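You operate a simulated robot arm through the tools that you are given. There is no shell and no other tool. Be economical: measure what you need, move in short steps, check, and stop when the job is done.

Carry out the task below with a simulated robot arm. There is one attempt and no reset: what you move stays moved.

Task
Take the white pad and leave it on the fit bench top. Put the flat bag labelled "M6" from the high table top on the tool board top and the flat bag labelled "M8" on the bag shelf top. Put the clamp meter on top of the motor cover. Take the black pad from the cage table top and leave it on the cage shelf top. Any order will do.

It is judged by the outcome, as a careful person would: the job done as asked, and still so three seconds after it is handed in. It fails if anything else is knocked over, pushed out of place, dropped, spilled or broken. A push-on lid holds only when it is set on centred and level and pressed home; a screw cap is set on level and turned clockwise until tight.

Robot
A 7-joint arm with a two-finger parallel gripper on a trunk, on a base that drives. Base frame: it is fixed to the floor where the robot stands at the start and does not move with it; the origin is under the middle of the robot, x ahead of it, y to its left, z up. Units: m, rad, N and s.
Its first joint turns from -2.007 to 2.007 rad. Places, roughly: bag shelf top [0.5, 3.7, 0.5]; cage shelf top [0.5, -3.8, 0.5]; clamp meter [0.75, -1.75, 0.75]; fit bench top [-2.2, -1.1, 0.7]; motor cover (36x19x9 cm) [0.6, -1.2, 0.9]; pad [0.5, -3.75, 0.75]; tool board top [0.5, -1.8, 0.2]; white pad (8x4x9 cm) [0.6, -0.1, 0.9]. Payload 3.91 kg.
The TCP is the grasp point between the finger pads, 0.03 m short of the fingertips. In the tool frame z runs along the fingers and y along their closing line. Largest opening 0.11 m; finger width 0.02, thickness 0.01; the body of the gripper, 0.048 by 0.112 m, starts 0.055 m behind the TCP.
Orientation is told as [roll, pitch, yaw] about the base's x, y, z axes, in that order, counted from this pose: with the fingers straight down and closing along the base's y, the tool's x points along the base's -x, its y along +y and its z along -z.

Tools
- The arm moves only by the tool send_rows. Its argument "deltas" is a list of rows, each an object (a shift or turn left out is 0, a gripper value left out holds the last) with "angular": the turn, a rotation vector about the base's x, y, z in units of 4 degrees (1.0 is 4 degrees), a list of three; "slide": the shift along the base's x, y, z in units of 25 mm (1.0 is 25 mm), a list of three; "gripper": the opening, from 0 (shut) to 1 (fully open). In form: [{"angular": [rx, ry, rz], "slide": [tx, ty, tz], "gripper": gripper}, ...]. A call has 1 to 12 rows; each row shifts and turns the commanded pose from where the row before left it. A call with a number of a shift or a turn outside -1 to 1 is refused whole. Each row takes 0.2 s and may step no farther than 0.05 m and 0.15 rad from the row before; otherwise, or with a gripper value out of range, the whole call is refused. A pose out of reach is approached as far as the arm can. The call stops where the force on the tool passes 40 N (or 10 N more than at its start, if that is more) or the arm is blocked; 0.2 s more then pass. The fingers move at their own pace (about 0.153 m/s each) and stop on an object; they squeeze with about 32 N. The grip force told is the motor's: it shows also when the fingers shut on nothing. Time passes only in rows, and 0.2 s behind the last, so rows that do not move let the fingers close. The reply holds the time, the measured pose of the TCP, the force on the tool along the base axes, the opening and the grip force, in the units named above and with some noise, with the torque about the TCP (base axes, N m) and any sound that the robot's microphone picked up.
- Cameras (640 x 400 px; columns grow to the right, rows downward): "scene" is now at [0.233, 0.2105, 1.3063]; the picture's right is [0.03, -1.00, 0.00], its down [-0.41, -0.01, -0.91] and it looks along [0.91, 0.03, -0.41] (base axes); focal length 216 px, centre (320, 200). "wrist" rides on the gripper at [0.072, 0.017, -0.103] in the tool frame; the picture's right is [-0.23, 0.97, 0.00], its down [-0.76, -0.18, -0.62] and it looks along [-0.61, -0.14, 0.78] (tool axes); focal length 222 px, centre (320, 200).
- get_image(camera): a new picture of that camera. It takes no simulated time.
- lift_body(by): slides the trunk up (or, below 0, down) by that many m; the arm and the scene camera ride with it, the base frame stays. It gives what a move gives, with no picture.
- steer(legs): drives the robot by 1 to 6 legs, each [ahead, left, turn to the left] in m, m and rad, along the robot's own axes; the way and the turn of a leg run together, so that a leg with both is an arc; at most 1.5 m and 3.142 rad a leg. The arm and the cameras ride along, it lands a little off, and it stops where it bumps. It gives what a move gives.
- aim_head(pan, tilt): turns the head with the scene camera to pan (to the left, within 1.396 rad either way) and tilt (down, from -0.506 to 1.204), counted from straight ahead of the robot. It gives what a move gives.
- probe_pixels(camera, pixels): for up to 12 pixels [column, row] of the newest picture of that camera ("zoom" is the newest enlarged one), the place [x, y, z] in the base frame of the surface seen there, good to about 0.003 m. It takes no simulated time.
- inspect(camera, box): a new picture of the part [left, top, right, bottom] of that camera's present view, enlarged. It takes no simulated time.
- close_job(): hands the job in; it is judged then, once.

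Work in short steps. Measure before you move; look again where a grasp or a placing could have gone wrong, and mend it. You have 110 turns and 82 pictures in all, those below and enlarged ones among them. Open the gripper and draw the arm clear of the work before you hand the job in, unless the task says otherwise; then end with one line.

The tools are called after "Request:" by a JSON object that holds its "method" and its "body". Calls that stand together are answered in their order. send_rows: Moves the arm, as the interface text tells. Its arguments: {"type":"object","properties":{"deltas":{"type":"array","items":{"type":"object","properties":{"angular":{"type":"array","items":{"type":"number"}},"slide":{"type":"array","items":{"type":"number"}},"gripper":{"type":"number"}}}}},"required":["deltas"]} The other tools are called the same way: lift_body (by) slides the trunk up or down; steer (legs) drives the base; aim_head (pan, tilt) turns the head that bears the scene camera; get_image (camera) takes a picture; probe_pixels (camera, pixels) gives the place of the surface under pixels of a picture; inspect (camera, box) takes an enlarged picture of a part of a camera's view; close_job () hands the job in.

At the start:

```text
time: 0.0
tool_pos: [0.3606, 0.2094, 1.1716]
orientation: [-0.001, 0.001, 0.002]
wrist_force: [0.8, 0.4, 0.1]
torque: [-0.01, 0.0, -0.04]
width: 0.1099
grip_force: 0.0
trunk travel left (down, up): [-0.625, 0.365]
robot x, y, heading: [0.0033, -0.0045, -0.002]
head pan, tilt: [0.033, 0.421]
```

scene: 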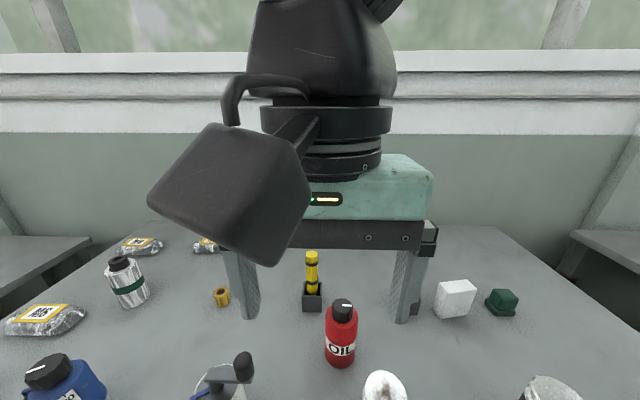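
wrist: 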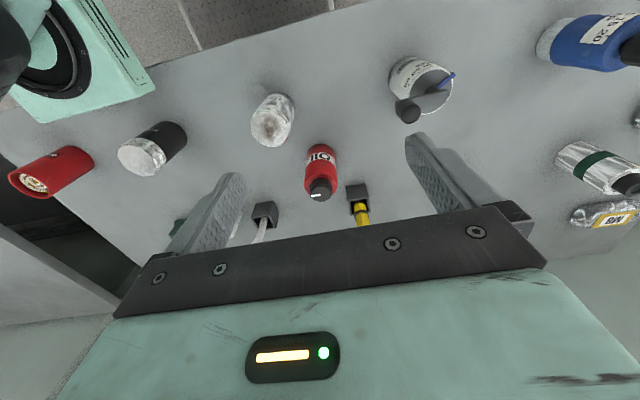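

The white pad is at about (455,298), and bags sit at the left (45,315), (138,245), (208,245). I look left with the head and zoom on the bags.

Request:
{"method": "aim_head", "body": {"pan": 0.7, "tilt": 0.5}}

Request:
{"method": "get_image", "body": {"camera": "scene"}}

Request:
{"method": "inspect", "body": {"camera": "scene", "box": [120, 160, 440, 360]}}

```text
time: 1.0
tool_pos: [0.3623, 0.2084, 1.1722]
orientation: [0.0, 0.002, 0.0]
wrist_force: [0.4, -0.2, -0.2]
torque: [0.02, -0.01, 0.02]
width: 0.1102
grip_force: 0.0
trunk travel left (down, up): [-0.625, 0.365]
robot x, y, heading: [0.0002, -0.0014, 0.001]
head pan, tilt: [0.7, 0.499]
```

```text
79 pictures are left
```

scene: 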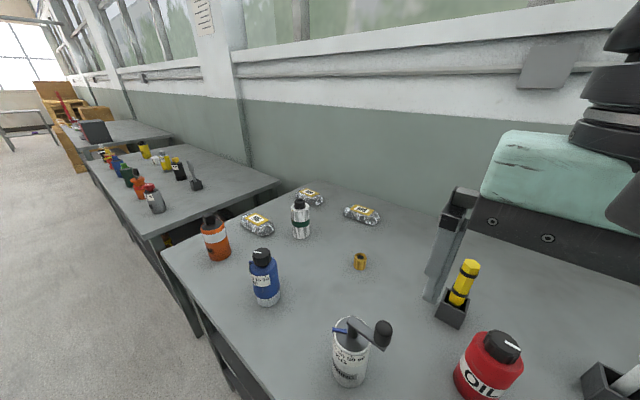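

```text
2.00 times, centred on (280, 260) of scene
```

zoom: 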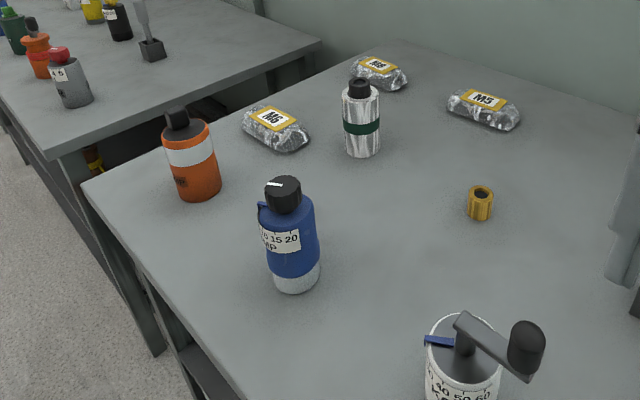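

I zoom on the three bags to read the labels, and probe them.

Request:
{"method": "inspect", "body": {"camera": "scene", "box": [230, 175, 390, 275]}}

Request:
{"method": "probe_pixels", "body": {"camera": "scene", "pixels": [[257, 220], [310, 194], [362, 211], [300, 204], [360, 261], [216, 225], [263, 252]]}}

```text
4.00 times, centred on (310, 225) of scene
```

zoom: 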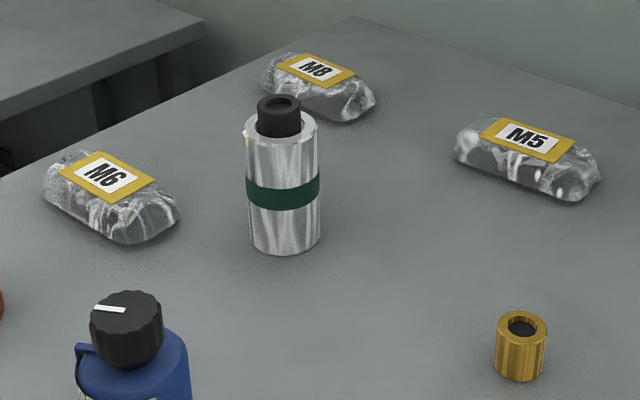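

```text
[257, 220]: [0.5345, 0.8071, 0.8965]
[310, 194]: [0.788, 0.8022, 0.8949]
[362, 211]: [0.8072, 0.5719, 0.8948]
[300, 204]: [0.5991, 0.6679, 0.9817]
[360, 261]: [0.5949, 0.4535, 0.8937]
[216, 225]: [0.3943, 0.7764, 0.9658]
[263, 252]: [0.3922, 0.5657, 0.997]
```

Left: M6 at (0.53,0.81), M8 at (0.79,0.80), M5 at (0.81,0.57). I drive left by 0.75 m to face M8, and look there.

Request:
{"method": "steer", "body": {"legs": [[0, 0.75, 0]]}}

Request:
{"method": "aim_head", "body": {"pan": 0.25, "tilt": 0.75}}

Request:
{"method": "get_image", "body": {"camera": "scene"}}

Request:
{"method": "get_image", "body": {"camera": "wrist"}}

```text
time: 4.2
tool_pos: [0.3603, 0.7964, 1.1709]
orientation: [0.0, 0.004, -0.022]
wrist_force: [0.9, -0.4, -0.2]
torque: [-0.01, 0.0, 0.02]
width: 0.1101
grip_force: 0.1
trunk travel left (down, up): [-0.625, 0.365]
robot x, y, heading: [-0.0038, 0.594, -0.021]
head pan, tilt: [0.7, 0.499]
stopped in leg 1: the robot was blocked; the commanded pose is now the measured one
```

```text
time: 5.2
tool_pos: [0.3602, 0.7975, 1.1705]
orientation: [-0.001, 0.003, -0.022]
wrist_force: [0.4, 0.6, -0.1]
torque: [-0.02, 0.02, 0.0]
width: 0.1101
grip_force: 0.1
trunk travel left (down, up): [-0.625, 0.365]
robot x, y, heading: [-0.0071, 0.5967, -0.016]
head pan, tilt: [0.25, 0.75]
```

```text
76 pictures are left
```

scene: 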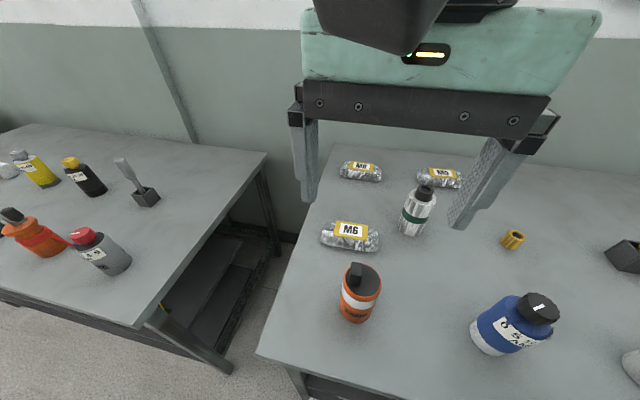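

```text
75 pictures are left
```

wrist: 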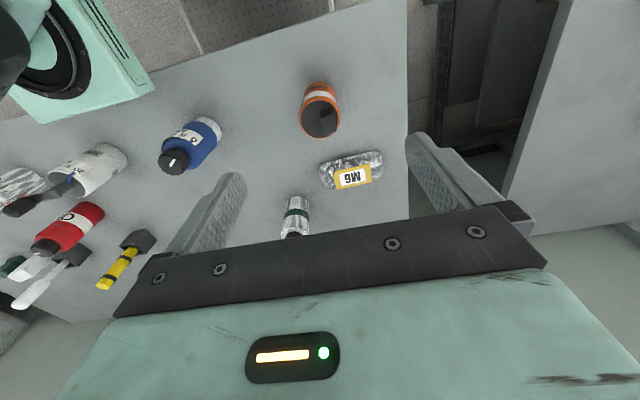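

The base was blocked at y=0.59, probably by the left table which juts out. I probe table edges and bag ends.

Request:
{"method": "probe_pixels", "body": {"camera": "scene", "pixels": [[145, 325], [230, 180], [60, 312], [260, 350], [345, 172], [381, 176], [362, 170], [323, 237], [378, 245], [350, 231], [300, 260], [270, 155]]}}

Request:
{"method": "inspect", "body": {"camera": "scene", "box": [300, 140, 460, 260]}}

```text
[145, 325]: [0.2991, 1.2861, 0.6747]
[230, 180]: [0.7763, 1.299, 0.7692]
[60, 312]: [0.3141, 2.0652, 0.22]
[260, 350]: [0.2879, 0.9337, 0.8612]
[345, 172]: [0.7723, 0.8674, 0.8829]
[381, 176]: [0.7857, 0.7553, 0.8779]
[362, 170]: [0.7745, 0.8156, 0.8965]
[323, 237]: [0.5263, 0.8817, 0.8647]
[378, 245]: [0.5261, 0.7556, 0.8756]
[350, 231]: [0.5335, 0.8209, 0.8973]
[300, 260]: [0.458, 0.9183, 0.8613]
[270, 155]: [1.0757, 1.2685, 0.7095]
```

```text
3.33 times, centred on (380, 200) of scene
```

zoom: 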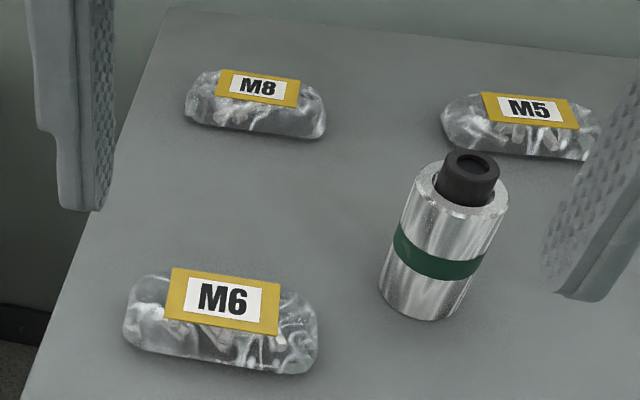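

M8 spans y 0.755–0.87 at x≈0.78, on table z 0.861, so I'll grip across x. I move over it at height, turning the tool by 90°.

Request:
{"method": "send_rows", "body": {"deltas": [{"slide": [1, 0.05, 0], "angular": [0, 0, 1], "gripper": 1}, {"slide": [1, 0.05, 0], "angular": [0, 0, 1]}, {"slide": [1, 0.05, 0], "angular": [0, 0, 1]}, {"slide": [1, 0.05, 0], "angular": [0, 0, 1]}, {"slide": [1, 0.05, 0], "angular": [0, 0, 1]}, {"slide": [1, 0.05, 0], "angular": [0, 0, 1]}, {"slide": [1, 0.05, 0], "angular": [0, 0, 1]}, {"slide": [1, 0.05, 0], "angular": [0, 0, 1]}, {"slide": [1, 0.05, 0], "angular": [0, 0, 1]}, {"slide": [1, 0.05, 0], "angular": [0, 0, 1]}, {"slide": [1, 0.05, 0], "angular": [0, 0, 1]}, {"slide": [1, 0.05, 0], "angular": [0, 0, 1]}]}}

Request:
{"method": "send_rows", "body": {"deltas": [{"slide": [1, 0, 0], "angular": [0, 0, 1]}, {"slide": [1, 0, 0], "angular": [0, 0, 1]}, {"slide": [1, 0, 0], "angular": [0, 0, 1]}, {"slide": [0.9, 0, 0], "angular": [0, 0, 1]}, {"slide": [0.9, 0, 0], "angular": [0, 0, 1]}, {"slide": [0, 0, -1], "angular": [0, 0, 1]}, {"slide": [0, 0, -1], "angular": [0, 0, 1]}, {"slide": [0, 0, -1], "angular": [0, 0, 1]}, {"slide": [0, 0, -1], "angular": [0, 0, 1]}, {"slide": [0, 0, -1], "angular": [0, 0, 1]}, {"slide": [0, 0, -1], "angular": [0, 0, 0.7]}, {}]}}

Request:
{"method": "get_image", "body": {"camera": "wrist"}}

Request:
{"method": "get_image", "body": {"camera": "scene"}}

```text
time: 7.8
tool_pos: [0.6605, 0.8115, 1.1717]
orientation: [0.0, 0.001, 0.82]
wrist_force: [0.1, -0.5, 0.1]
torque: [-0.01, 0.0, 0.01]
width: 0.1099
grip_force: 0.0
trunk travel left (down, up): [-0.625, 0.365]
robot x, y, heading: [-0.0047, 0.5932, -0.016]
head pan, tilt: [0.25, 0.75]
```

```text
time: 10.3
tool_pos: [0.7535, 0.8032, 1.0106]
orientation: [-0.002, 0.004, 1.564]
wrist_force: [0.4, -0.1, -0.3]
torque: [0.0, -0.02, 0.01]
width: 0.11
grip_force: 0.0
out of reach, approached as far as the arm can: row 5
trunk travel left (down, up): [-0.625, 0.365]
robot x, y, heading: [-0.0055, 0.5939, -0.02]
head pan, tilt: [0.25, 0.75]
```

```text
73 pictures are left
```

wrist: 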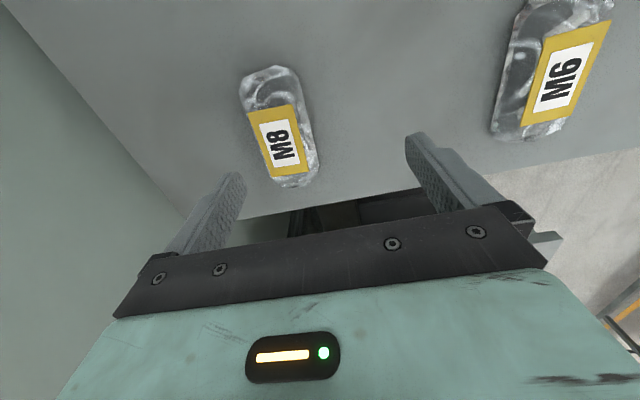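

```text
72 pictures are left
```

scene: 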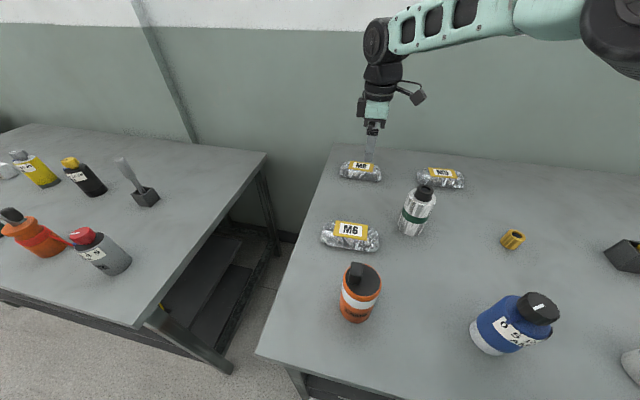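

The tool is turned and above M8. I probe the bag's outline in the wrist picture to place the grip.

Request:
{"method": "probe_pixels", "body": {"camera": "wrist", "pixels": [[243, 92], [298, 82], [275, 184], [316, 165], [282, 135], [270, 72], [297, 186], [250, 130], [310, 130]]}}

```text
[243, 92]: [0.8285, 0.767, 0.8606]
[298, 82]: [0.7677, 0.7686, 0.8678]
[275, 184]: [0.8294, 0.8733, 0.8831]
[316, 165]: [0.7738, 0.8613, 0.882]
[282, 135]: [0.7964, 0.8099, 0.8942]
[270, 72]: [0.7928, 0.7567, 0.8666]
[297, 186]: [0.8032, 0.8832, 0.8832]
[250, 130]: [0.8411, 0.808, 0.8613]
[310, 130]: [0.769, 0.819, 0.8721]
```

Bag centre ≈ (0.798, 0.817), width about 65 mm. I move over it and lower part way.

Request:
{"method": "send_rows", "body": {"deltas": [{"slide": [0.8, 0.5, -0.8]}, {"slide": [0.8, 0, -0.8]}, {"slide": [0, 0, -0.6]}, {}]}}

```text
time: 11.3
tool_pos: [0.7927, 0.8164, 0.9555]
orientation: [0.001, 0.003, 1.563]
wrist_force: [-0.2, 0.4, 1.0]
torque: [0.01, 0.01, -0.01]
width: 0.1103
grip_force: 0.0
trunk travel left (down, up): [-0.625, 0.365]
robot x, y, heading: [-0.0056, 0.5919, -0.02]
head pan, tilt: [0.25, 0.75]
```

Now lower to TCP z≈0.894 (tips ~3 mm above the table) and close.

Request:
{"method": "send_rows", "body": {"deltas": [{"slide": [0.2, 0, -0.8]}, {"slide": [0, 0, -0.8]}, {"slide": [0, 0, -0.8]}, {}, {"gripper": 0}, {}, {}, {}]}}

Request:
{"method": "get_image", "body": {"camera": "wrist"}}

```text
time: 13.2
tool_pos: [0.7978, 0.8173, 0.895]
orientation: [-0.001, 0.002, 1.564]
wrist_force: [-0.5, -1.1, 0.7]
torque: [-0.02, -0.04, -0.01]
width: 0.062
grip_force: 32.4
trunk travel left (down, up): [-0.625, 0.365]
robot x, y, heading: [-0.0056, 0.5925, -0.02]
head pan, tilt: [0.25, 0.75]
```

```text
71 pictures are left
```

wrist: 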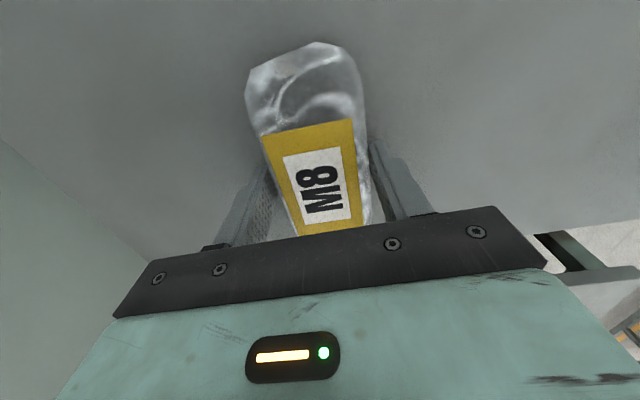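

Held at 62 mm. I lift and draw back toward the robot, then look left at the way.

Request:
{"method": "send_rows", "body": {"deltas": [{"slide": [0, 0, 1]}, {"slide": [0, 0, 1]}, {"slide": [0, 0, 1]}, {"slide": [-0.6, 0, 1]}, {"slide": [-1, 0, 1]}, {"slide": [-1, 0, 1]}, {"slide": [-1, 0, 1]}, {"slide": [-1, 0, 1]}, {"slide": [-1, 0, 1]}, {"slide": [-1, 0, 0.5]}, {"slide": [-1, 0, 0]}, {"slide": [-1, 0, 0]}]}}

Request:
{"method": "send_rows", "body": {"deltas": [{"slide": [-1, -0.5, 0]}, {"slide": [-1, -0.5, 0]}, {"slide": [-1, -0.5, 0]}, {"slide": [-1, -0.5, 0]}, {}]}}

Request:
{"method": "aim_head", "body": {"pan": 0.9, "tilt": 0.7}}

Request:
{"method": "get_image", "body": {"camera": "scene"}}

```text
time: 15.8
tool_pos: [0.5838, 0.8152, 1.1335]
orientation: [-0.002, 0.002, 1.565]
wrist_force: [0.1, 0.8, -1.4]
torque: [-0.01, -0.01, -0.01]
width: 0.0619
grip_force: 31.7
trunk travel left (down, up): [-0.625, 0.365]
robot x, y, heading: [-0.0035, 0.5975, -0.018]
head pan, tilt: [0.25, 0.75]
```

```text
time: 16.9
tool_pos: [0.4821, 0.7657, 1.1338]
orientation: [0.001, 0.003, 1.565]
wrist_force: [-0.3, 0.1, -2.0]
torque: [-0.01, -0.04, 0.02]
width: 0.0619
grip_force: 31.9
trunk travel left (down, up): [-0.625, 0.365]
robot x, y, heading: [-0.0059, 0.5918, -0.025]
head pan, tilt: [0.25, 0.75]
```

```text
time: 18.0
tool_pos: [0.4836, 0.7644, 1.133]
orientation: [-0.001, 0.004, 1.564]
wrist_force: [-0.1, -0.2, -1.9]
torque: [-0.01, -0.03, -0.01]
width: 0.0617
grip_force: 32.3
trunk travel left (down, up): [-0.625, 0.365]
robot x, y, heading: [-0.0068, 0.594, -0.021]
head pan, tilt: [0.901, 0.7]
```

```text
70 pictures are left
```

scene: 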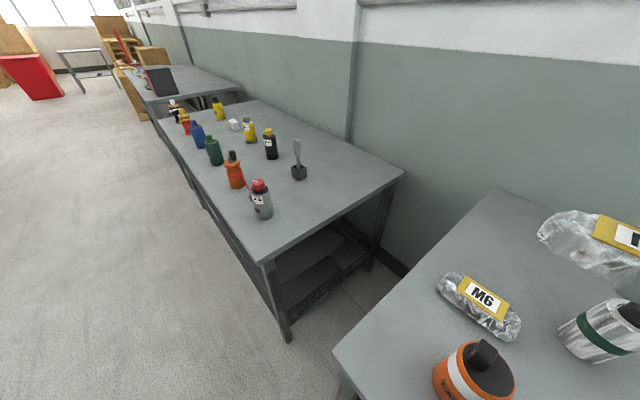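

The floor lane is clear; the far third table near y=3.7 holds a shelf. I back off 0.4 m and drive left 3 m with the bag held high, then look.

Request:
{"method": "steer", "body": {"legs": [[-0.45, 0, 0.02], [0, 1.4, 0], [0, 1.4, 0]]}}

Request:
{"method": "aim_head", "body": {"pan": 0.4, "tilt": 0.6}}

Request:
{"method": "get_image", "body": {"camera": "scene"}}

```text
time: 33.9
tool_pos: [0.0193, 3.5936, 1.1336]
orientation: [-0.001, 0.005, 1.592]
wrist_force: [-0.6, -0.5, -1.8]
torque: [-0.02, -0.02, 0.02]
width: 0.0615
grip_force: 31.9
trunk travel left (down, up): [-0.625, 0.365]
robot x, y, heading: [-0.4632, 3.4077, 0.001]
head pan, tilt: [0.901, 0.7]
```

```text
time: 34.8
tool_pos: [0.0197, 3.5946, 1.1343]
orientation: [0.0, 0.004, 1.592]
wrist_force: [-0.6, -0.6, -1.6]
torque: [0.02, 0.01, 0.01]
width: 0.0616
grip_force: 32.1
trunk travel left (down, up): [-0.625, 0.365]
robot x, y, heading: [-0.4656, 3.409, 0.004]
head pan, tilt: [0.4, 0.6]
```

```text
69 pictures are left
```

scene: 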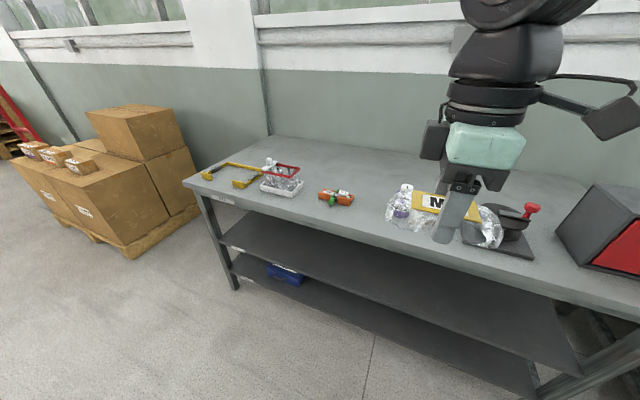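

The table has shelves below; I probe tabletop, upper shelf and lower shelf, and zoom in.

Request:
{"method": "probe_pixels", "body": {"camera": "scene", "pixels": [[250, 230], [350, 265], [450, 310], [225, 242], [300, 160], [400, 220], [250, 265], [440, 345], [285, 215], [420, 248], [560, 360], [285, 272]]}}

Request:
{"method": "inspect", "body": {"camera": "scene", "box": [180, 150, 580, 400]}}

```text
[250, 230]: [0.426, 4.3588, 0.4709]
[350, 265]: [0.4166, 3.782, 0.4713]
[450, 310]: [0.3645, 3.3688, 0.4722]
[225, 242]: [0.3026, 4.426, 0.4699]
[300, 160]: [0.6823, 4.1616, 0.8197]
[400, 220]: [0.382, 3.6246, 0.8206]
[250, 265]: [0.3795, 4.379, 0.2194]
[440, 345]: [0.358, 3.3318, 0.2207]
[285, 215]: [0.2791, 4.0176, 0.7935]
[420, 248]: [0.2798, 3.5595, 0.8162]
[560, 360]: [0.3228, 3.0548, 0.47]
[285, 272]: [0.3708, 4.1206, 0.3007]
```

```text
1.60 times, centred on (380, 275) of scene
```

zoom: 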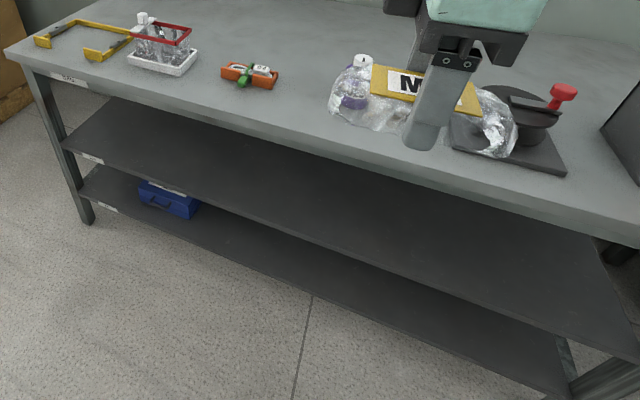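

The shelves bear labels on their left edges; I zoom to read them.

Request:
{"method": "inspect", "body": {"camera": "scene", "box": [190, 180, 290, 290]}}

```text
3.64 times, centred on (240, 235) of scene
```

zoom: 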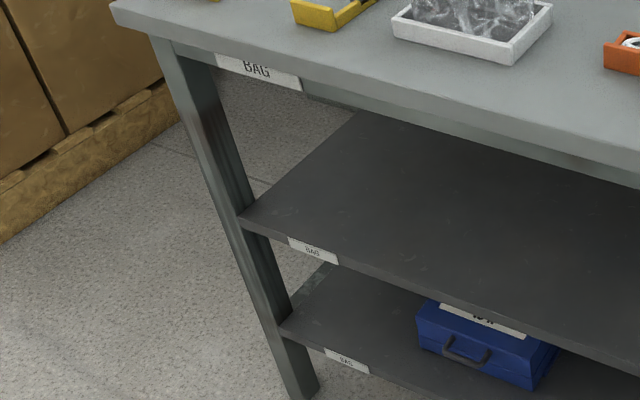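

Upper shelf (z 0.471) is labelled and matches [0.5, 3.7, 0.5]. To put the bag flat under the table top I'll need a tilted grip, so I'll regrasp it on the free table top first; I turn the tool back to yaw 0 and look at the free space.

Request:
{"method": "send_rows", "body": {"deltas": [{"angular": [0, 0, -1]}, {"angular": [0, 0, -1]}, {"angular": [0, 0, -1]}, {"angular": [0, 0, -1]}, {"angular": [0, 0, -1]}, {"angular": [0, 0, -1]}, {"angular": [0, 0, -1]}, {"angular": [0, 0, -1]}, {"angular": [0, 0, -1]}, {"angular": [0, 0, -1]}, {"angular": [0, 0, -1]}, {"angular": [0, 0, -1]}]}}

Request:
{"method": "send_rows", "body": {"deltas": [{"angular": [0, 0, -1]}, {"angular": [0, 0, -1]}, {"angular": [0, 0, -1]}, {"angular": [0, 0, -1]}, {"angular": [0, 0, -1]}, {"angular": [0, 0, -1]}, {"angular": [0, 0, -1]}, {"angular": [0, 0, -1]}, {"angular": [0, 0, -1]}, {"angular": [0, 0, -1]}, {"angular": [0, 0, -0.8]}]}}

Request:
{"method": "get_image", "body": {"camera": "wrist"}}

Request:
{"method": "get_image", "body": {"camera": "scene"}}

Request:
{"method": "probe_pixels", "body": {"camera": "scene", "pixels": [[335, 197], [352, 200], [340, 225], [370, 232], [390, 200], [280, 190], [305, 182], [318, 225]]}}

```text
time: 37.4
tool_pos: [0.0196, 3.5937, 1.1329]
orientation: [0.0, 0.004, 0.753]
wrist_force: [0.0, 1.2, -2.6]
torque: [-0.02, 0.0, 0.0]
width: 0.0615
grip_force: 32.3
trunk travel left (down, up): [-0.625, 0.365]
robot x, y, heading: [-0.4655, 3.4129, 0.007]
head pan, tilt: [0.4, 0.6]
```

```text
time: 39.8
tool_pos: [0.0189, 3.5942, 1.1333]
orientation: [0.0, 0.005, -0.002]
wrist_force: [0.4, 0.3, -1.2]
torque: [0.02, -0.01, -0.01]
width: 0.0619
grip_force: 31.2
trunk travel left (down, up): [-0.625, 0.365]
robot x, y, heading: [-0.4638, 3.4072, 0.007]
head pan, tilt: [0.4, 0.6]
```

```text
66 pictures are left
```

wrist: 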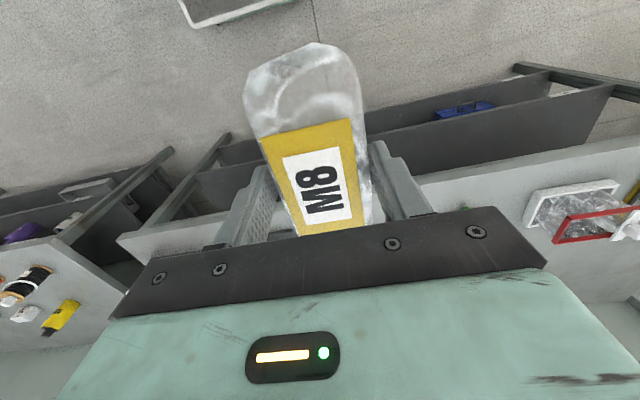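

```text
65 pictures are left
```

scene: 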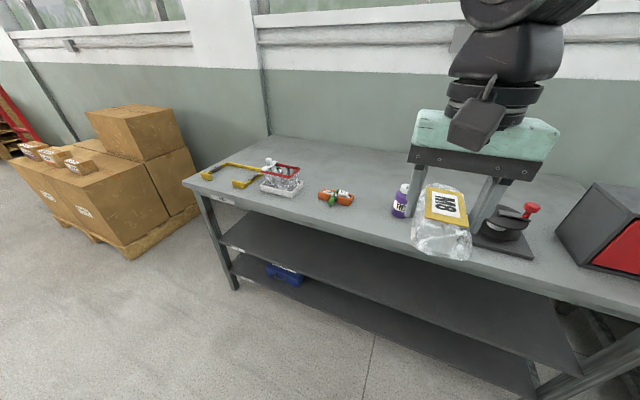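

```text
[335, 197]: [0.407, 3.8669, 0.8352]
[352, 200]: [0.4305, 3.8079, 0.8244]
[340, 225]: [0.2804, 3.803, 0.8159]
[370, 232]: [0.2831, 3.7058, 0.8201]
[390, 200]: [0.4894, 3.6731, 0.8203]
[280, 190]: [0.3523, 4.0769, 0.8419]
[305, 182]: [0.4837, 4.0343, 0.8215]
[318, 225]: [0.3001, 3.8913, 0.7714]
```

Free table spot at about (0.36, 3.72) between the orange item and the purple bottle. I drive closer.

Request:
{"method": "probe_pixels", "body": {"camera": "scene", "pixels": [[401, 205], [401, 215], [396, 210]]}}

Request:
{"method": "steer", "body": {"legs": [[0.22, 0.15, 0]]}}

Request:
{"method": "aim_head", "body": {"pan": 0.2, "tilt": 0.85}}

Request:
{"method": "get_image", "body": {"camera": "scene"}}

```text
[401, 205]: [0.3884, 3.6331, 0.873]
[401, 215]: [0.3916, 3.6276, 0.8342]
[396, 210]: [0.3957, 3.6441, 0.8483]
```

```text
time: 41.7
tool_pos: [0.2375, 3.7479, 1.1342]
orientation: [0.002, 0.006, 0.003]
wrist_force: [0.5, -0.3, -1.4]
torque: [-0.01, 0.02, 0.0]
width: 0.0616
grip_force: 32.0
trunk travel left (down, up): [-0.625, 0.365]
robot x, y, heading: [-0.2457, 3.5605, 0.011]
head pan, tilt: [0.4, 0.6]
```

```text
time: 42.5
tool_pos: [0.2369, 3.7479, 1.1338]
orientation: [-0.001, 0.005, 0.001]
wrist_force: [0.4, 0.1, -1.7]
torque: [0.02, 0.02, 0.0]
width: 0.0616
grip_force: 32.2
trunk travel left (down, up): [-0.625, 0.365]
robot x, y, heading: [-0.2427, 3.5646, 0.01]
head pan, tilt: [0.201, 0.85]
```

```text
64 pictures are left
```

scene: 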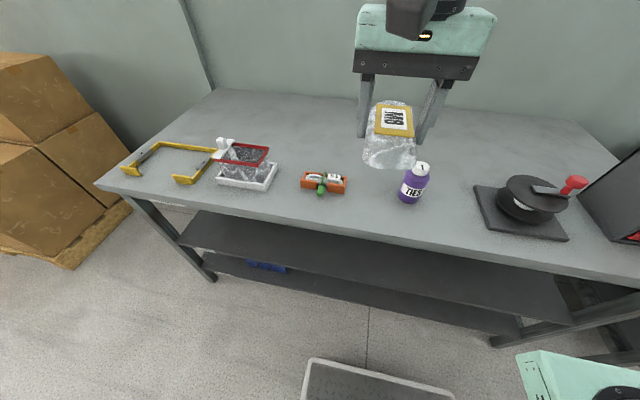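

Place spot (0.36, 3.725) is clear. I move over and lower to TCP z≈0.858, keeping clear of the purple bottle at y≈3.63.

Request:
{"method": "send_rows", "body": {"deltas": [{"slide": [1, -0.2, 0]}, {"slide": [1, -0.2, 0]}, {"slide": [1, -0.2, 0]}, {"slide": [1, -0.2, 0]}, {"slide": [1, -0.1, -0.5]}, {"slide": [0, 0, -1]}, {"slide": [0, 0, -1]}, {"slide": [0, 0, -1]}, {"slide": [0, 0, -1]}, {"slide": [0, 0, -1]}, {"slide": [0, 0, -1]}, {"slide": [0, 0, -1]}]}}

Request:
{"method": "send_rows", "body": {"deltas": [{"slide": [0, 0, -1]}, {"slide": [0, 0, -1]}, {"slide": [0, 0, -0.8]}, {"slide": [0, 0, -0.5]}, {"slide": [0, 0, -0.2]}, {}]}}

Request:
{"method": "get_image", "body": {"camera": "scene"}}

```text
time: 45.1
tool_pos: [0.3627, 3.7234, 0.946]
orientation: [-0.001, 0.003, 0.001]
wrist_force: [0.4, -0.5, -1.1]
torque: [0.02, -0.02, 0.01]
width: 0.0616
grip_force: 31.6
trunk travel left (down, up): [-0.625, 0.365]
robot x, y, heading: [-0.2471, 3.5617, 0.008]
head pan, tilt: [0.201, 0.85]
```

```text
time: 46.5
tool_pos: [0.3626, 3.7257, 0.8576]
orientation: [0.0, 0.003, 0.001]
wrist_force: [-0.4, -0.2, -1.4]
torque: [0.03, -0.02, 0.02]
width: 0.0618
grip_force: 32.1
trunk travel left (down, up): [-0.625, 0.365]
robot x, y, heading: [-0.2454, 3.5637, 0.008]
head pan, tilt: [0.201, 0.85]
```

```text
63 pictures are left
```

scene: 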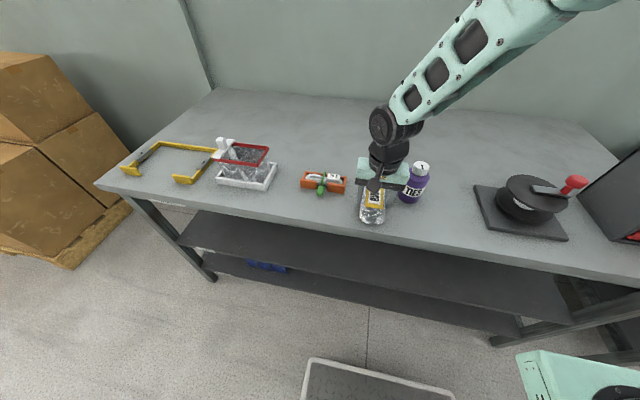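

Bag is over the table surface; lower 4 mm, open to 0.8 and rise 10 cm.

Request:
{"method": "send_rows", "body": {"deltas": [{"slide": [0, 0, -0.15]}, {}, {"gripper": 0.8}, {}, {}, {"slide": [0, 0, 0.5]}, {"slide": [0, 0, 1]}, {"slide": [0, 0, 1]}, {"slide": [0, 0, 1]}, {"slide": [0, 0, 1]}, {}]}}

Request:
{"method": "get_image", "body": {"camera": "wrist"}}

```text
time: 48.9
tool_pos: [0.3617, 3.7251, 0.9684]
orientation: [0.001, 0.004, 0.003]
wrist_force: [-0.6, -0.3, -0.6]
torque: [0.0, 0.01, 0.03]
width: 0.0878
grip_force: 0.1
trunk travel left (down, up): [-0.625, 0.365]
robot x, y, heading: [-0.2444, 3.5594, 0.007]
head pan, tilt: [0.201, 0.85]
```

```text
62 pictures are left
```

wrist: 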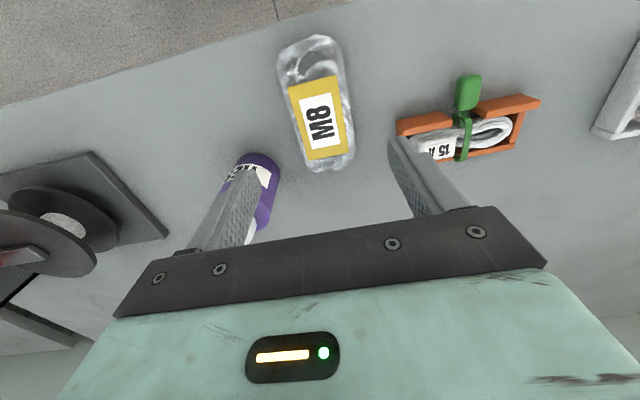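

Bag lies free on the table. I probe its centre and tilt the tool by 50° so the fingers point forward-down.

Request:
{"method": "probe_pixels", "body": {"camera": "wrist", "pixels": [[310, 40], [325, 165], [280, 75], [345, 70], [295, 130], [352, 130], [318, 115]]}}

Request:
{"method": "send_rows", "body": {"deltas": [{"angular": [0, -1, 0]}, {"angular": [0, -1, 0]}, {"angular": [0, -1, 0]}, {"angular": [0, -1, 0]}, {"angular": [0, -1, 0]}, {"angular": [0, -1, 0]}, {"angular": [0, -1, 0]}, {"angular": [0, -1, 0]}, {"angular": [0, -1, 0]}, {"angular": [0, -1, 0]}, {"angular": [0, -1, 0]}, {"angular": [0, -1, 0]}]}}

Request:
{"method": "get_image", "body": {"camera": "wrist"}}

Request:
{"method": "get_image", "body": {"camera": "scene"}}

```text
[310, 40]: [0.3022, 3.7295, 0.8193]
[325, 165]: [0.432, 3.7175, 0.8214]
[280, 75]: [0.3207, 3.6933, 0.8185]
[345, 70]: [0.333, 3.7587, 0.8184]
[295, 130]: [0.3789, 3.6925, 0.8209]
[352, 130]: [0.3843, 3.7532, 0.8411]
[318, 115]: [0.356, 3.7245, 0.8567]
```

```text
time: 51.6
tool_pos: [0.3808, 3.7043, 1.0032]
orientation: [0.253, -0.775, -0.261]
wrist_force: [-0.4, -0.3, 0.2]
torque: [-0.05, -0.04, 0.01]
width: 0.0879
grip_force: 0.0
trunk travel left (down, up): [-0.625, 0.365]
robot x, y, heading: [-0.2446, 3.5637, 0.006]
head pan, tilt: [0.201, 0.85]
stopped in row 12: the arm was blocked; the commanded pose is now the measured one
```

```text
61 pictures are left
```

wrist: 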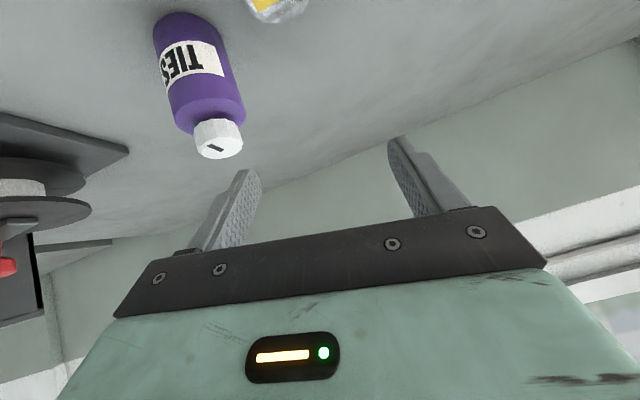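

```text
60 pictures are left
```

scene: 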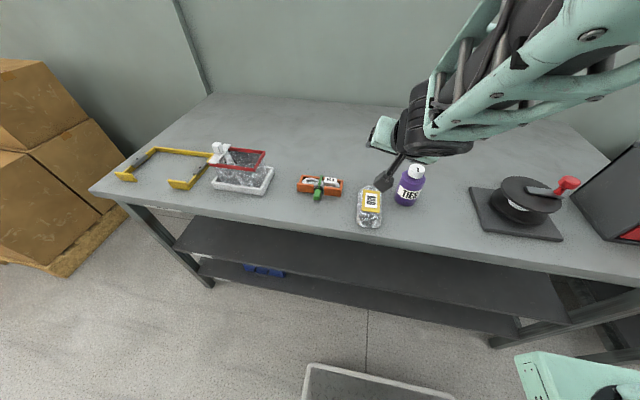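

The wrist hit a limit (forearm too steep); nothing is touched. I raise the hand, back off the base, and later lower the trunk so the tilt becomes reachable.

Request:
{"method": "send_rows", "body": {"deltas": [{"slide": [0, 0, 1]}, {"slide": [0, 0, 1]}, {"slide": [0, 0, 1]}, {"slide": [0, 0, 1]}, {}]}}

Request:
{"method": "steer", "body": {"legs": [[-0.3, 0, 0]]}}

Request:
{"method": "lift_body", "body": {"by": -0.35}}

Request:
{"method": "get_image", "body": {"camera": "scene"}}

```text
time: 52.8
tool_pos: [0.3795, 3.7063, 1.1037]
orientation: [0.254, -0.774, -0.258]
wrist_force: [-0.2, -0.3, -0.9]
torque: [-0.01, -0.01, 0.01]
width: 0.0882
grip_force: 0.1
trunk travel left (down, up): [-0.625, 0.365]
robot x, y, heading: [-0.2467, 3.5618, 0.011]
head pan, tilt: [0.201, 0.85]
```

```text
time: 54.8
tool_pos: [0.0801, 3.7041, 1.1037]
orientation: [0.253, -0.776, -0.258]
wrist_force: [-0.3, -0.8, 0.4]
torque: [0.0, 0.03, -0.01]
width: 0.0881
grip_force: 0.2
trunk travel left (down, up): [-0.625, 0.365]
robot x, y, heading: [-0.5447, 3.5619, 0.015]
head pan, tilt: [0.201, 0.85]
```

```text
time: 58.2
tool_pos: [0.0803, 3.704, 0.754]
orientation: [0.254, -0.775, -0.257]
wrist_force: [-0.5, -0.4, 0.8]
torque: [0.0, 0.0, 0.03]
width: 0.0882
grip_force: 0.0
trunk travel left (down, up): [-0.275, 0.715]
robot x, y, heading: [-0.5432, 3.56, 0.009]
head pan, tilt: [0.201, 0.85]
```

```text
59 pictures are left
```

scene: 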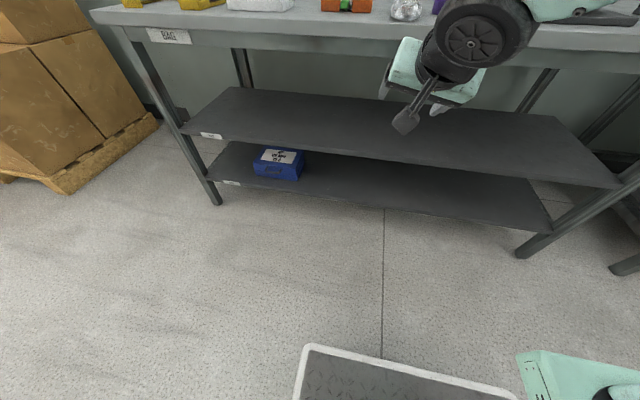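

With the trunk lowered, I fix the orientation (roll/yaw error) and raise the hand above table level, still off the table; also zoom on shelf labels.

Request:
{"method": "inspect", "body": {"camera": "scene", "box": [130, 20, 290, 190]}}

Request:
{"method": "send_rows", "body": {"deltas": [{"slide": [-0.5, 0, 1]}, {"slide": [-0.5, 0, 1]}, {"slide": [0, 0, 1]}, {"slide": [0, 0, 1]}, {"slide": [0, 0, 1], "angular": [-0.85, 0, 0.38]}, {"slide": [0, 0, 1], "angular": [-0.85, 0, 0.38]}, {"slide": [0, 0, 1], "angular": [-0.85, 0, 0.38]}, {"slide": [0, 0, 1]}, {"slide": [0, 0, 0.5]}, {}]}}

```text
2.35 times, centred on (210, 105) of scene
```

zoom: 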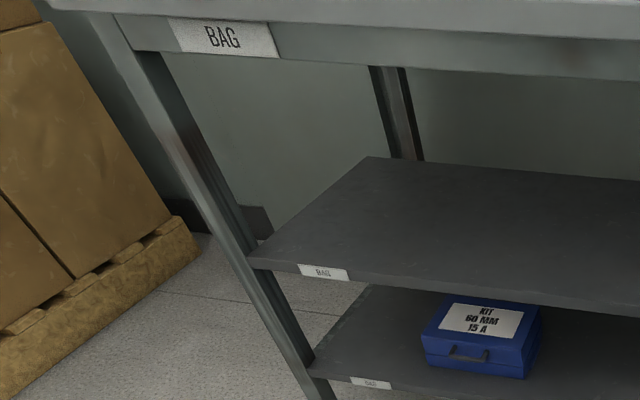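

```text
time: 60.5
tool_pos: [0.0556, 3.7041, 0.9661]
orientation: [0.001, -0.798, -0.001]
wrist_force: [-0.1, 0.5, -0.7]
torque: [-0.02, 0.0, -0.01]
width: 0.0878
grip_force: 0.1
trunk travel left (down, up): [-0.275, 0.715]
robot x, y, heading: [-0.5429, 3.5614, 0.013]
head pan, tilt: [0.201, 0.85]
```

Orientation is now clean at 46° tilt. I drive ahead 0.25 m, then check.

Request:
{"method": "steer", "body": {"legs": [[0.25, 0, -0.01]]}}

Request:
{"method": "send_rows", "body": {"deltas": [{"slide": [0.5, 0.4, 0]}, {"slide": [0.5, 0.4, 0]}, {}]}}

Request:
{"method": "get_image", "body": {"camera": "wrist"}}

```text
time: 62.3
tool_pos: [0.3057, 3.6988, 0.9665]
orientation: [0.003, -0.799, -0.012]
wrist_force: [0.4, 0.3, -1.1]
torque: [-0.01, -0.02, -0.01]
width: 0.0881
grip_force: 0.1
trunk travel left (down, up): [-0.275, 0.715]
robot x, y, heading: [-0.2993, 3.5587, -0.005]
head pan, tilt: [0.201, 0.85]
```

```text
time: 63.1
tool_pos: [0.3311, 3.7192, 0.9655]
orientation: [0.002, -0.798, -0.013]
wrist_force: [-0.4, -0.8, 0.2]
torque: [-0.01, 0.0, -0.02]
width: 0.0882
grip_force: 0.0
trunk travel left (down, up): [-0.275, 0.715]
robot x, y, heading: [-0.2973, 3.5594, -0.003]
head pan, tilt: [0.201, 0.85]
```

```text
57 pictures are left
```

wrist: 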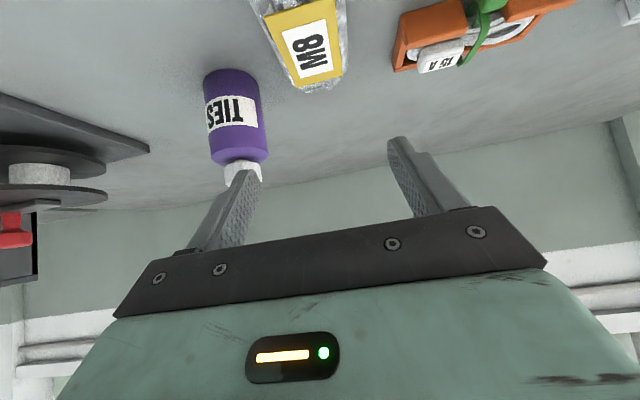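

Lower to straddle the bag: target (0.345, 3.727, 0.851), then close.

Request:
{"method": "send_rows", "body": {"deltas": [{"slide": [0.55, 0.3, -1]}, {"slide": [0, 0, -1]}, {"slide": [0, 0, -1]}, {"slide": [0, 0, -1]}, {"slide": [0, 0, -0.55]}, {}, {"gripper": 0}, {}, {}, {}]}}

Request:
{"method": "get_image", "body": {"camera": "wrist"}}

```text
time: 65.3
tool_pos: [0.3445, 3.7272, 0.8522]
orientation: [0.004, -0.8, -0.01]
wrist_force: [0.7, -0.4, 0.6]
torque: [0.02, -0.08, 0.0]
width: 0.0617
grip_force: 32.3
trunk travel left (down, up): [-0.275, 0.715]
robot x, y, heading: [-0.2991, 3.5611, -0.002]
head pan, tilt: [0.201, 0.85]
```

```text
56 pictures are left
```

wrist: 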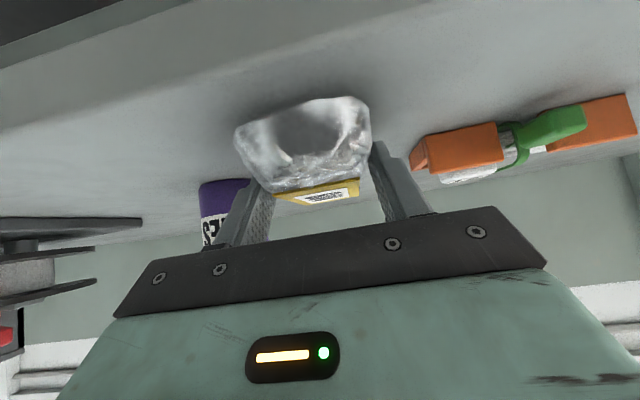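

Gripped again with the tilt. I lift, back off, lower the trunk fully and look.

Request:
{"method": "send_rows", "body": {"deltas": [{"slide": [0, 0, 1]}, {"slide": [0, 0, 1]}, {"slide": [0, 0, 1]}, {}]}}

Request:
{"method": "steer", "body": {"legs": [[-0.4, 0, 0.008]]}}

Request:
{"method": "lift_body", "body": {"by": -0.27}}

Request:
{"method": "aim_head", "body": {"pan": 0.2, "tilt": 0.4}}

Request:
{"method": "get_image", "body": {"camera": "scene"}}

```text
time: 66.3
tool_pos: [0.3448, 3.727, 0.927]
orientation: [0.003, -0.798, -0.011]
wrist_force: [-0.9, -0.3, -2.1]
torque: [-0.02, 0.03, 0.03]
width: 0.0615
grip_force: 31.8
trunk travel left (down, up): [-0.275, 0.715]
robot x, y, heading: [-0.2962, 3.5611, 0.001]
head pan, tilt: [0.201, 0.85]
```

```text
time: 68.8
tool_pos: [-0.0577, 3.7313, 0.9272]
orientation: [0.003, -0.799, -0.002]
wrist_force: [-0.9, 0.7, -1.4]
torque: [-0.04, 0.0, 0.03]
width: 0.0615
grip_force: 31.7
trunk travel left (down, up): [-0.275, 0.715]
robot x, y, heading: [-0.6981, 3.5631, 0.009]
head pan, tilt: [0.201, 0.85]
```

```text
time: 71.5
tool_pos: [-0.0569, 3.731, 0.658]
orientation: [0.004, -0.797, -0.002]
wrist_force: [-0.1, 0.6, -2.0]
torque: [0.03, 0.03, 0.01]
width: 0.0614
grip_force: 32.2
trunk travel left (down, up): [-0.005, 0.985]
robot x, y, heading: [-0.6966, 3.5584, 0.01]
head pan, tilt: [0.201, 0.85]
```

```text
time: 72.4
tool_pos: [-0.0586, 3.7317, 0.6577]
orientation: [0.005, -0.799, -0.002]
wrist_force: [0.2, -0.1, -1.7]
torque: [-0.03, 0.01, -0.01]
width: 0.0615
grip_force: 32.0
trunk travel left (down, up): [-0.005, 0.985]
robot x, y, heading: [-0.6981, 3.5583, 0.003]
head pan, tilt: [0.201, 0.4]
```

```text
55 pictures are left
```

scene: 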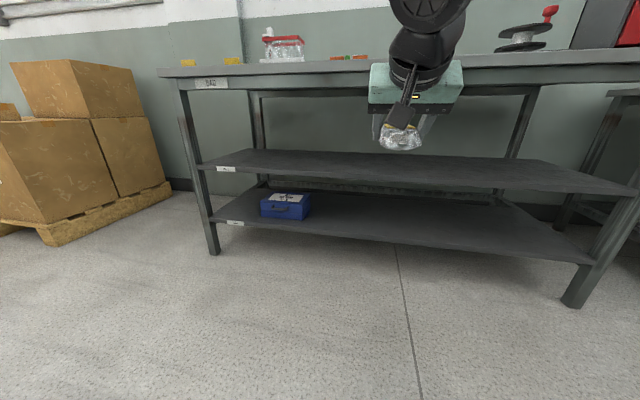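

Hand is below table level now. I lower to z≈0.54 in free air and check the side view clearance.

Request:
{"method": "send_rows", "body": {"deltas": [{"slide": [0, 0, -1]}, {"slide": [0, 0, -1]}, {"slide": [0, 0, -1]}, {"slide": [0, 0, -1]}, {"slide": [0, 0, -0.7]}, {}]}}

Request:
{"method": "get_image", "body": {"camera": "scene"}}

Request:
{"method": "get_image", "body": {"camera": "wrist"}}

```text
time: 73.8
tool_pos: [-0.0591, 3.7308, 0.5403]
orientation: [0.003, -0.799, -0.002]
wrist_force: [-0.1, -0.8, -1.7]
torque: [0.01, -0.01, 0.0]
width: 0.0612
grip_force: 31.9
trunk travel left (down, up): [-0.005, 0.985]
robot x, y, heading: [-0.6974, 3.5593, 0.004]
head pan, tilt: [0.201, 0.4]
```

```text
54 pictures are left
```

scene: 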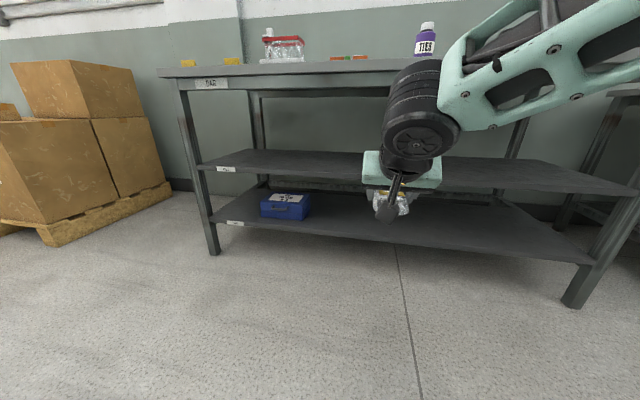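

```text
53 pictures are left
```

wrist: 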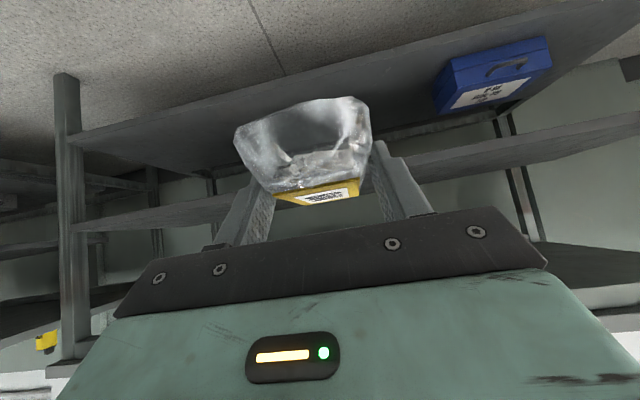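

I probe the wrist joint to check its clearance from the table edge (x 0.28, z 0.77–0.82).

Request:
{"method": "probe_pixels", "body": {"camera": "scene", "pixels": [[425, 135], [412, 65], [388, 110], [440, 95], [400, 160], [520, 90], [480, 60]]}}

```text
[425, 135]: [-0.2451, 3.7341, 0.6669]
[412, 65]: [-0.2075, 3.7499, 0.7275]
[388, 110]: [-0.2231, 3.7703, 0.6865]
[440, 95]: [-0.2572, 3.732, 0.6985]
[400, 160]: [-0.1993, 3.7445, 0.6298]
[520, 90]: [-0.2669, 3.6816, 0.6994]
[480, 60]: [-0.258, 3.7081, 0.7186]
```

Clearances are fine (wrist top 0.74 and 15 cm behind the TCP). I drive ahead 0.42 m with the bag 4 cm above shelf level.

Request:
{"method": "steer", "body": {"legs": [[0.42, 0, 0]]}}

Request:
{"method": "get_image", "body": {"camera": "scene"}}

```text
time: 76.4
tool_pos: [0.3647, 3.7378, 0.5409]
orientation: [0.004, -0.797, 0.001]
wrist_force: [-0.6, 0.0, -2.3]
torque: [-0.03, 0.04, 0.02]
width: 0.0615
grip_force: 31.9
trunk travel left (down, up): [-0.005, 0.985]
robot x, y, heading: [-0.2748, 3.5603, 0.012]
head pan, tilt: [0.201, 0.4]
```

```text
52 pictures are left
```

scene: 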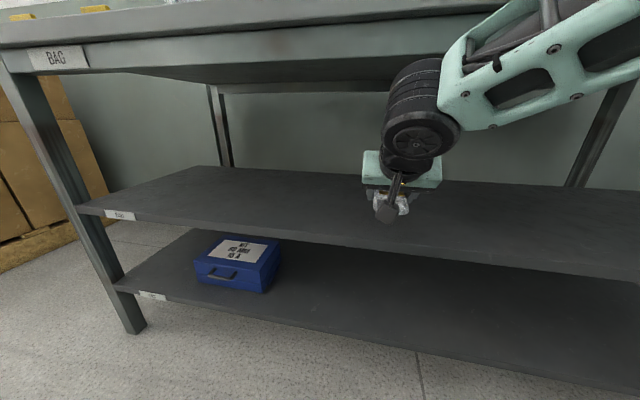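

Inside. I advance 2 cm and lower to TCP z≈0.504, then open and check.

Request:
{"method": "send_rows", "body": {"deltas": [{"slide": [0.8, 0, 0]}, {"slide": [0, 0, -0.8]}, {"slide": [0, 0, -0.4]}, {"slide": [0, 0, -0.2]}, {"slide": [0, 0, -0.1]}, {}]}}

Request:
{"method": "get_image", "body": {"camera": "wrist"}}

```text
time: 77.8
tool_pos: [0.3847, 3.7389, 0.5032]
orientation: [0.005, -0.797, 0.001]
wrist_force: [-0.9, 0.3, 0.5]
torque: [-0.07, -0.17, 0.0]
width: 0.062
grip_force: 32.3
trunk travel left (down, up): [-0.005, 0.985]
robot x, y, heading: [-0.2765, 3.561, 0.01]
head pan, tilt: [0.201, 0.4]
```

```text
51 pictures are left
```

wrist: 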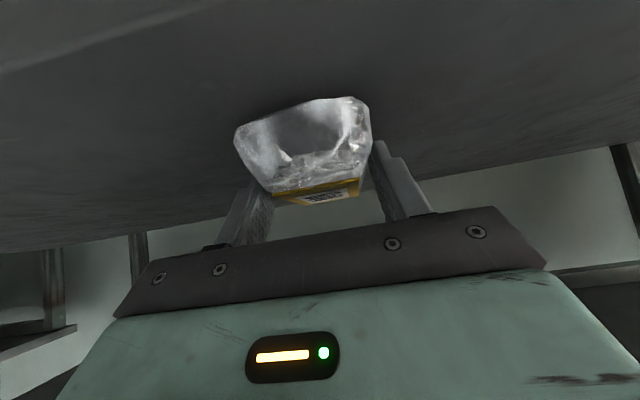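

Torque shows light contact with the shelf: the bag rests. I open and pull back/up along the tool direction.

Request:
{"method": "send_rows", "body": {"deltas": [{"gripper": 1}, {}, {}, {"slide": [-0.6, 0, 0.6]}, {"slide": [-1, 0, 0.8]}, {"slide": [-1, 0, 0.2]}, {"slide": [-1, 0, 0]}, {}]}}

Request:
{"method": "steer", "body": {"legs": [[-0.45, 0, 0]]}}

Request:
{"method": "get_image", "body": {"camera": "scene"}}

```text
time: 79.6
tool_pos: [0.2947, 3.7379, 0.5417]
orientation: [0.003, -0.798, 0.001]
wrist_force: [0.2, 0.5, -0.2]
torque: [0.0, 0.02, -0.02]
width: 0.1097
grip_force: 0.0
trunk travel left (down, up): [-0.005, 0.985]
robot x, y, heading: [-0.2743, 3.5623, 0.011]
head pan, tilt: [0.201, 0.4]
```

```text
time: 82.3
tool_pos: [-0.1491, 3.733, 0.5424]
orientation: [0.001, -0.796, 0.003]
wrist_force: [0.4, 0.2, 0.1]
torque: [-0.01, 0.0, 0.01]
width: 0.1101
grip_force: 0.1
trunk travel left (down, up): [-0.005, 0.985]
robot x, y, heading: [-0.7178, 3.556, 0.01]
head pan, tilt: [0.201, 0.4]
```

```text
50 pictures are left
```

scene: 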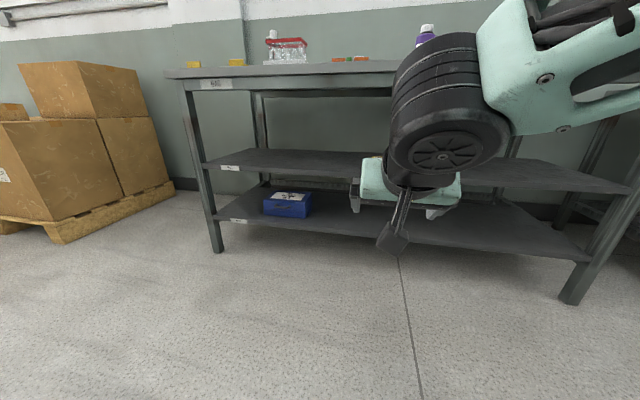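

The arm hides the bag; I check with the wrist camera.

Request:
{"method": "get_image", "body": {"camera": "wrist"}}

```text
49 pictures are left
```

wrist: 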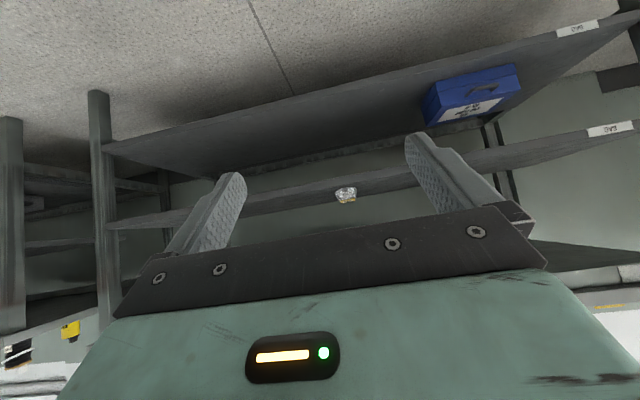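

M8 rests on the bag shelf. I restore a vertical tool and trunk height, then drive back toward M6 (y≈0.65).

Request:
{"method": "lift_body", "body": {"by": 0.6}}

Request:
{"method": "send_rows", "body": {"deltas": [{"angular": [0, 0.95, 0]}, {"angular": [0, 0.95, 0]}, {"angular": [0, 0.95, 0]}, {"angular": [0, 0.95, 0]}, {"angular": [0, 0.95, 0]}, {"angular": [0, 0.95, 0]}, {"angular": [0, 0.95, 0]}, {"angular": [0, 0.95, 0]}, {"angular": [0, 0.95, 0]}, {"angular": [0, 0.95, 0]}, {"angular": [0, 0.95, 0]}, {"angular": [0, 0.95, 0]}]}}

Request:
{"method": "steer", "body": {"legs": [[0, -1.5, 0], [0, -1.4, -0.01]]}}

Request:
{"method": "aim_head", "body": {"pan": -0.9, "tilt": 0.4}}

Request:
{"method": "get_image", "body": {"camera": "scene"}}

```text
refused: 0.6 is not a number from -0.4 to 0.4
```

```text
time: 84.9
tool_pos: [-0.1493, 3.7335, 0.5434]
orientation: [0.006, -0.001, 0.001]
wrist_force: [-0.3, 0.4, -0.7]
torque: [0.04, 0.02, 0.0]
width: 0.11
grip_force: 0.2
trunk travel left (down, up): [-0.005, 0.985]
robot x, y, heading: [-0.7218, 3.5597, 0.008]
head pan, tilt: [0.201, 0.4]
```

```text
time: 98.8
tool_pos: [-0.102, 0.8527, 0.5436]
orientation: [0.003, -0.001, 0.0]
wrist_force: [0.1, -1.0, 0.3]
torque: [0.01, -0.02, 0.02]
width: 0.11
grip_force: 0.1
trunk travel left (down, up): [-0.005, 0.985]
robot x, y, heading: [-0.6669, 0.6738, 0.013]
head pan, tilt: [0.201, 0.4]
```

```text
time: 100.2
tool_pos: [-0.103, 0.8518, 0.5428]
orientation: [0.003, -0.001, 0.001]
wrist_force: [-0.6, -0.2, -0.4]
torque: [0.04, 0.02, 0.04]
width: 0.1101
grip_force: 0.0
trunk travel left (down, up): [-0.005, 0.985]
robot x, y, heading: [-0.6689, 0.6802, 0.01]
head pan, tilt: [-0.901, 0.4]
```

```text
48 pictures are left
```

scene: 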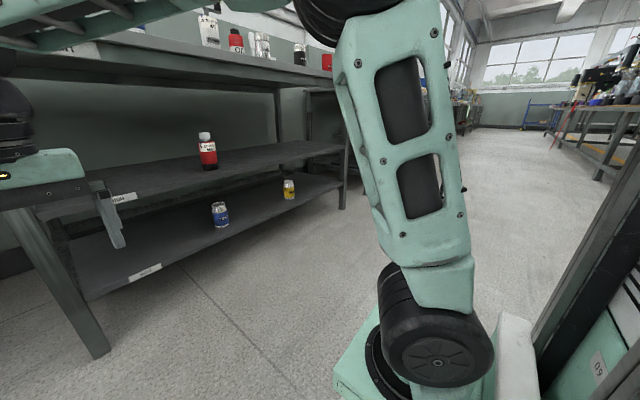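

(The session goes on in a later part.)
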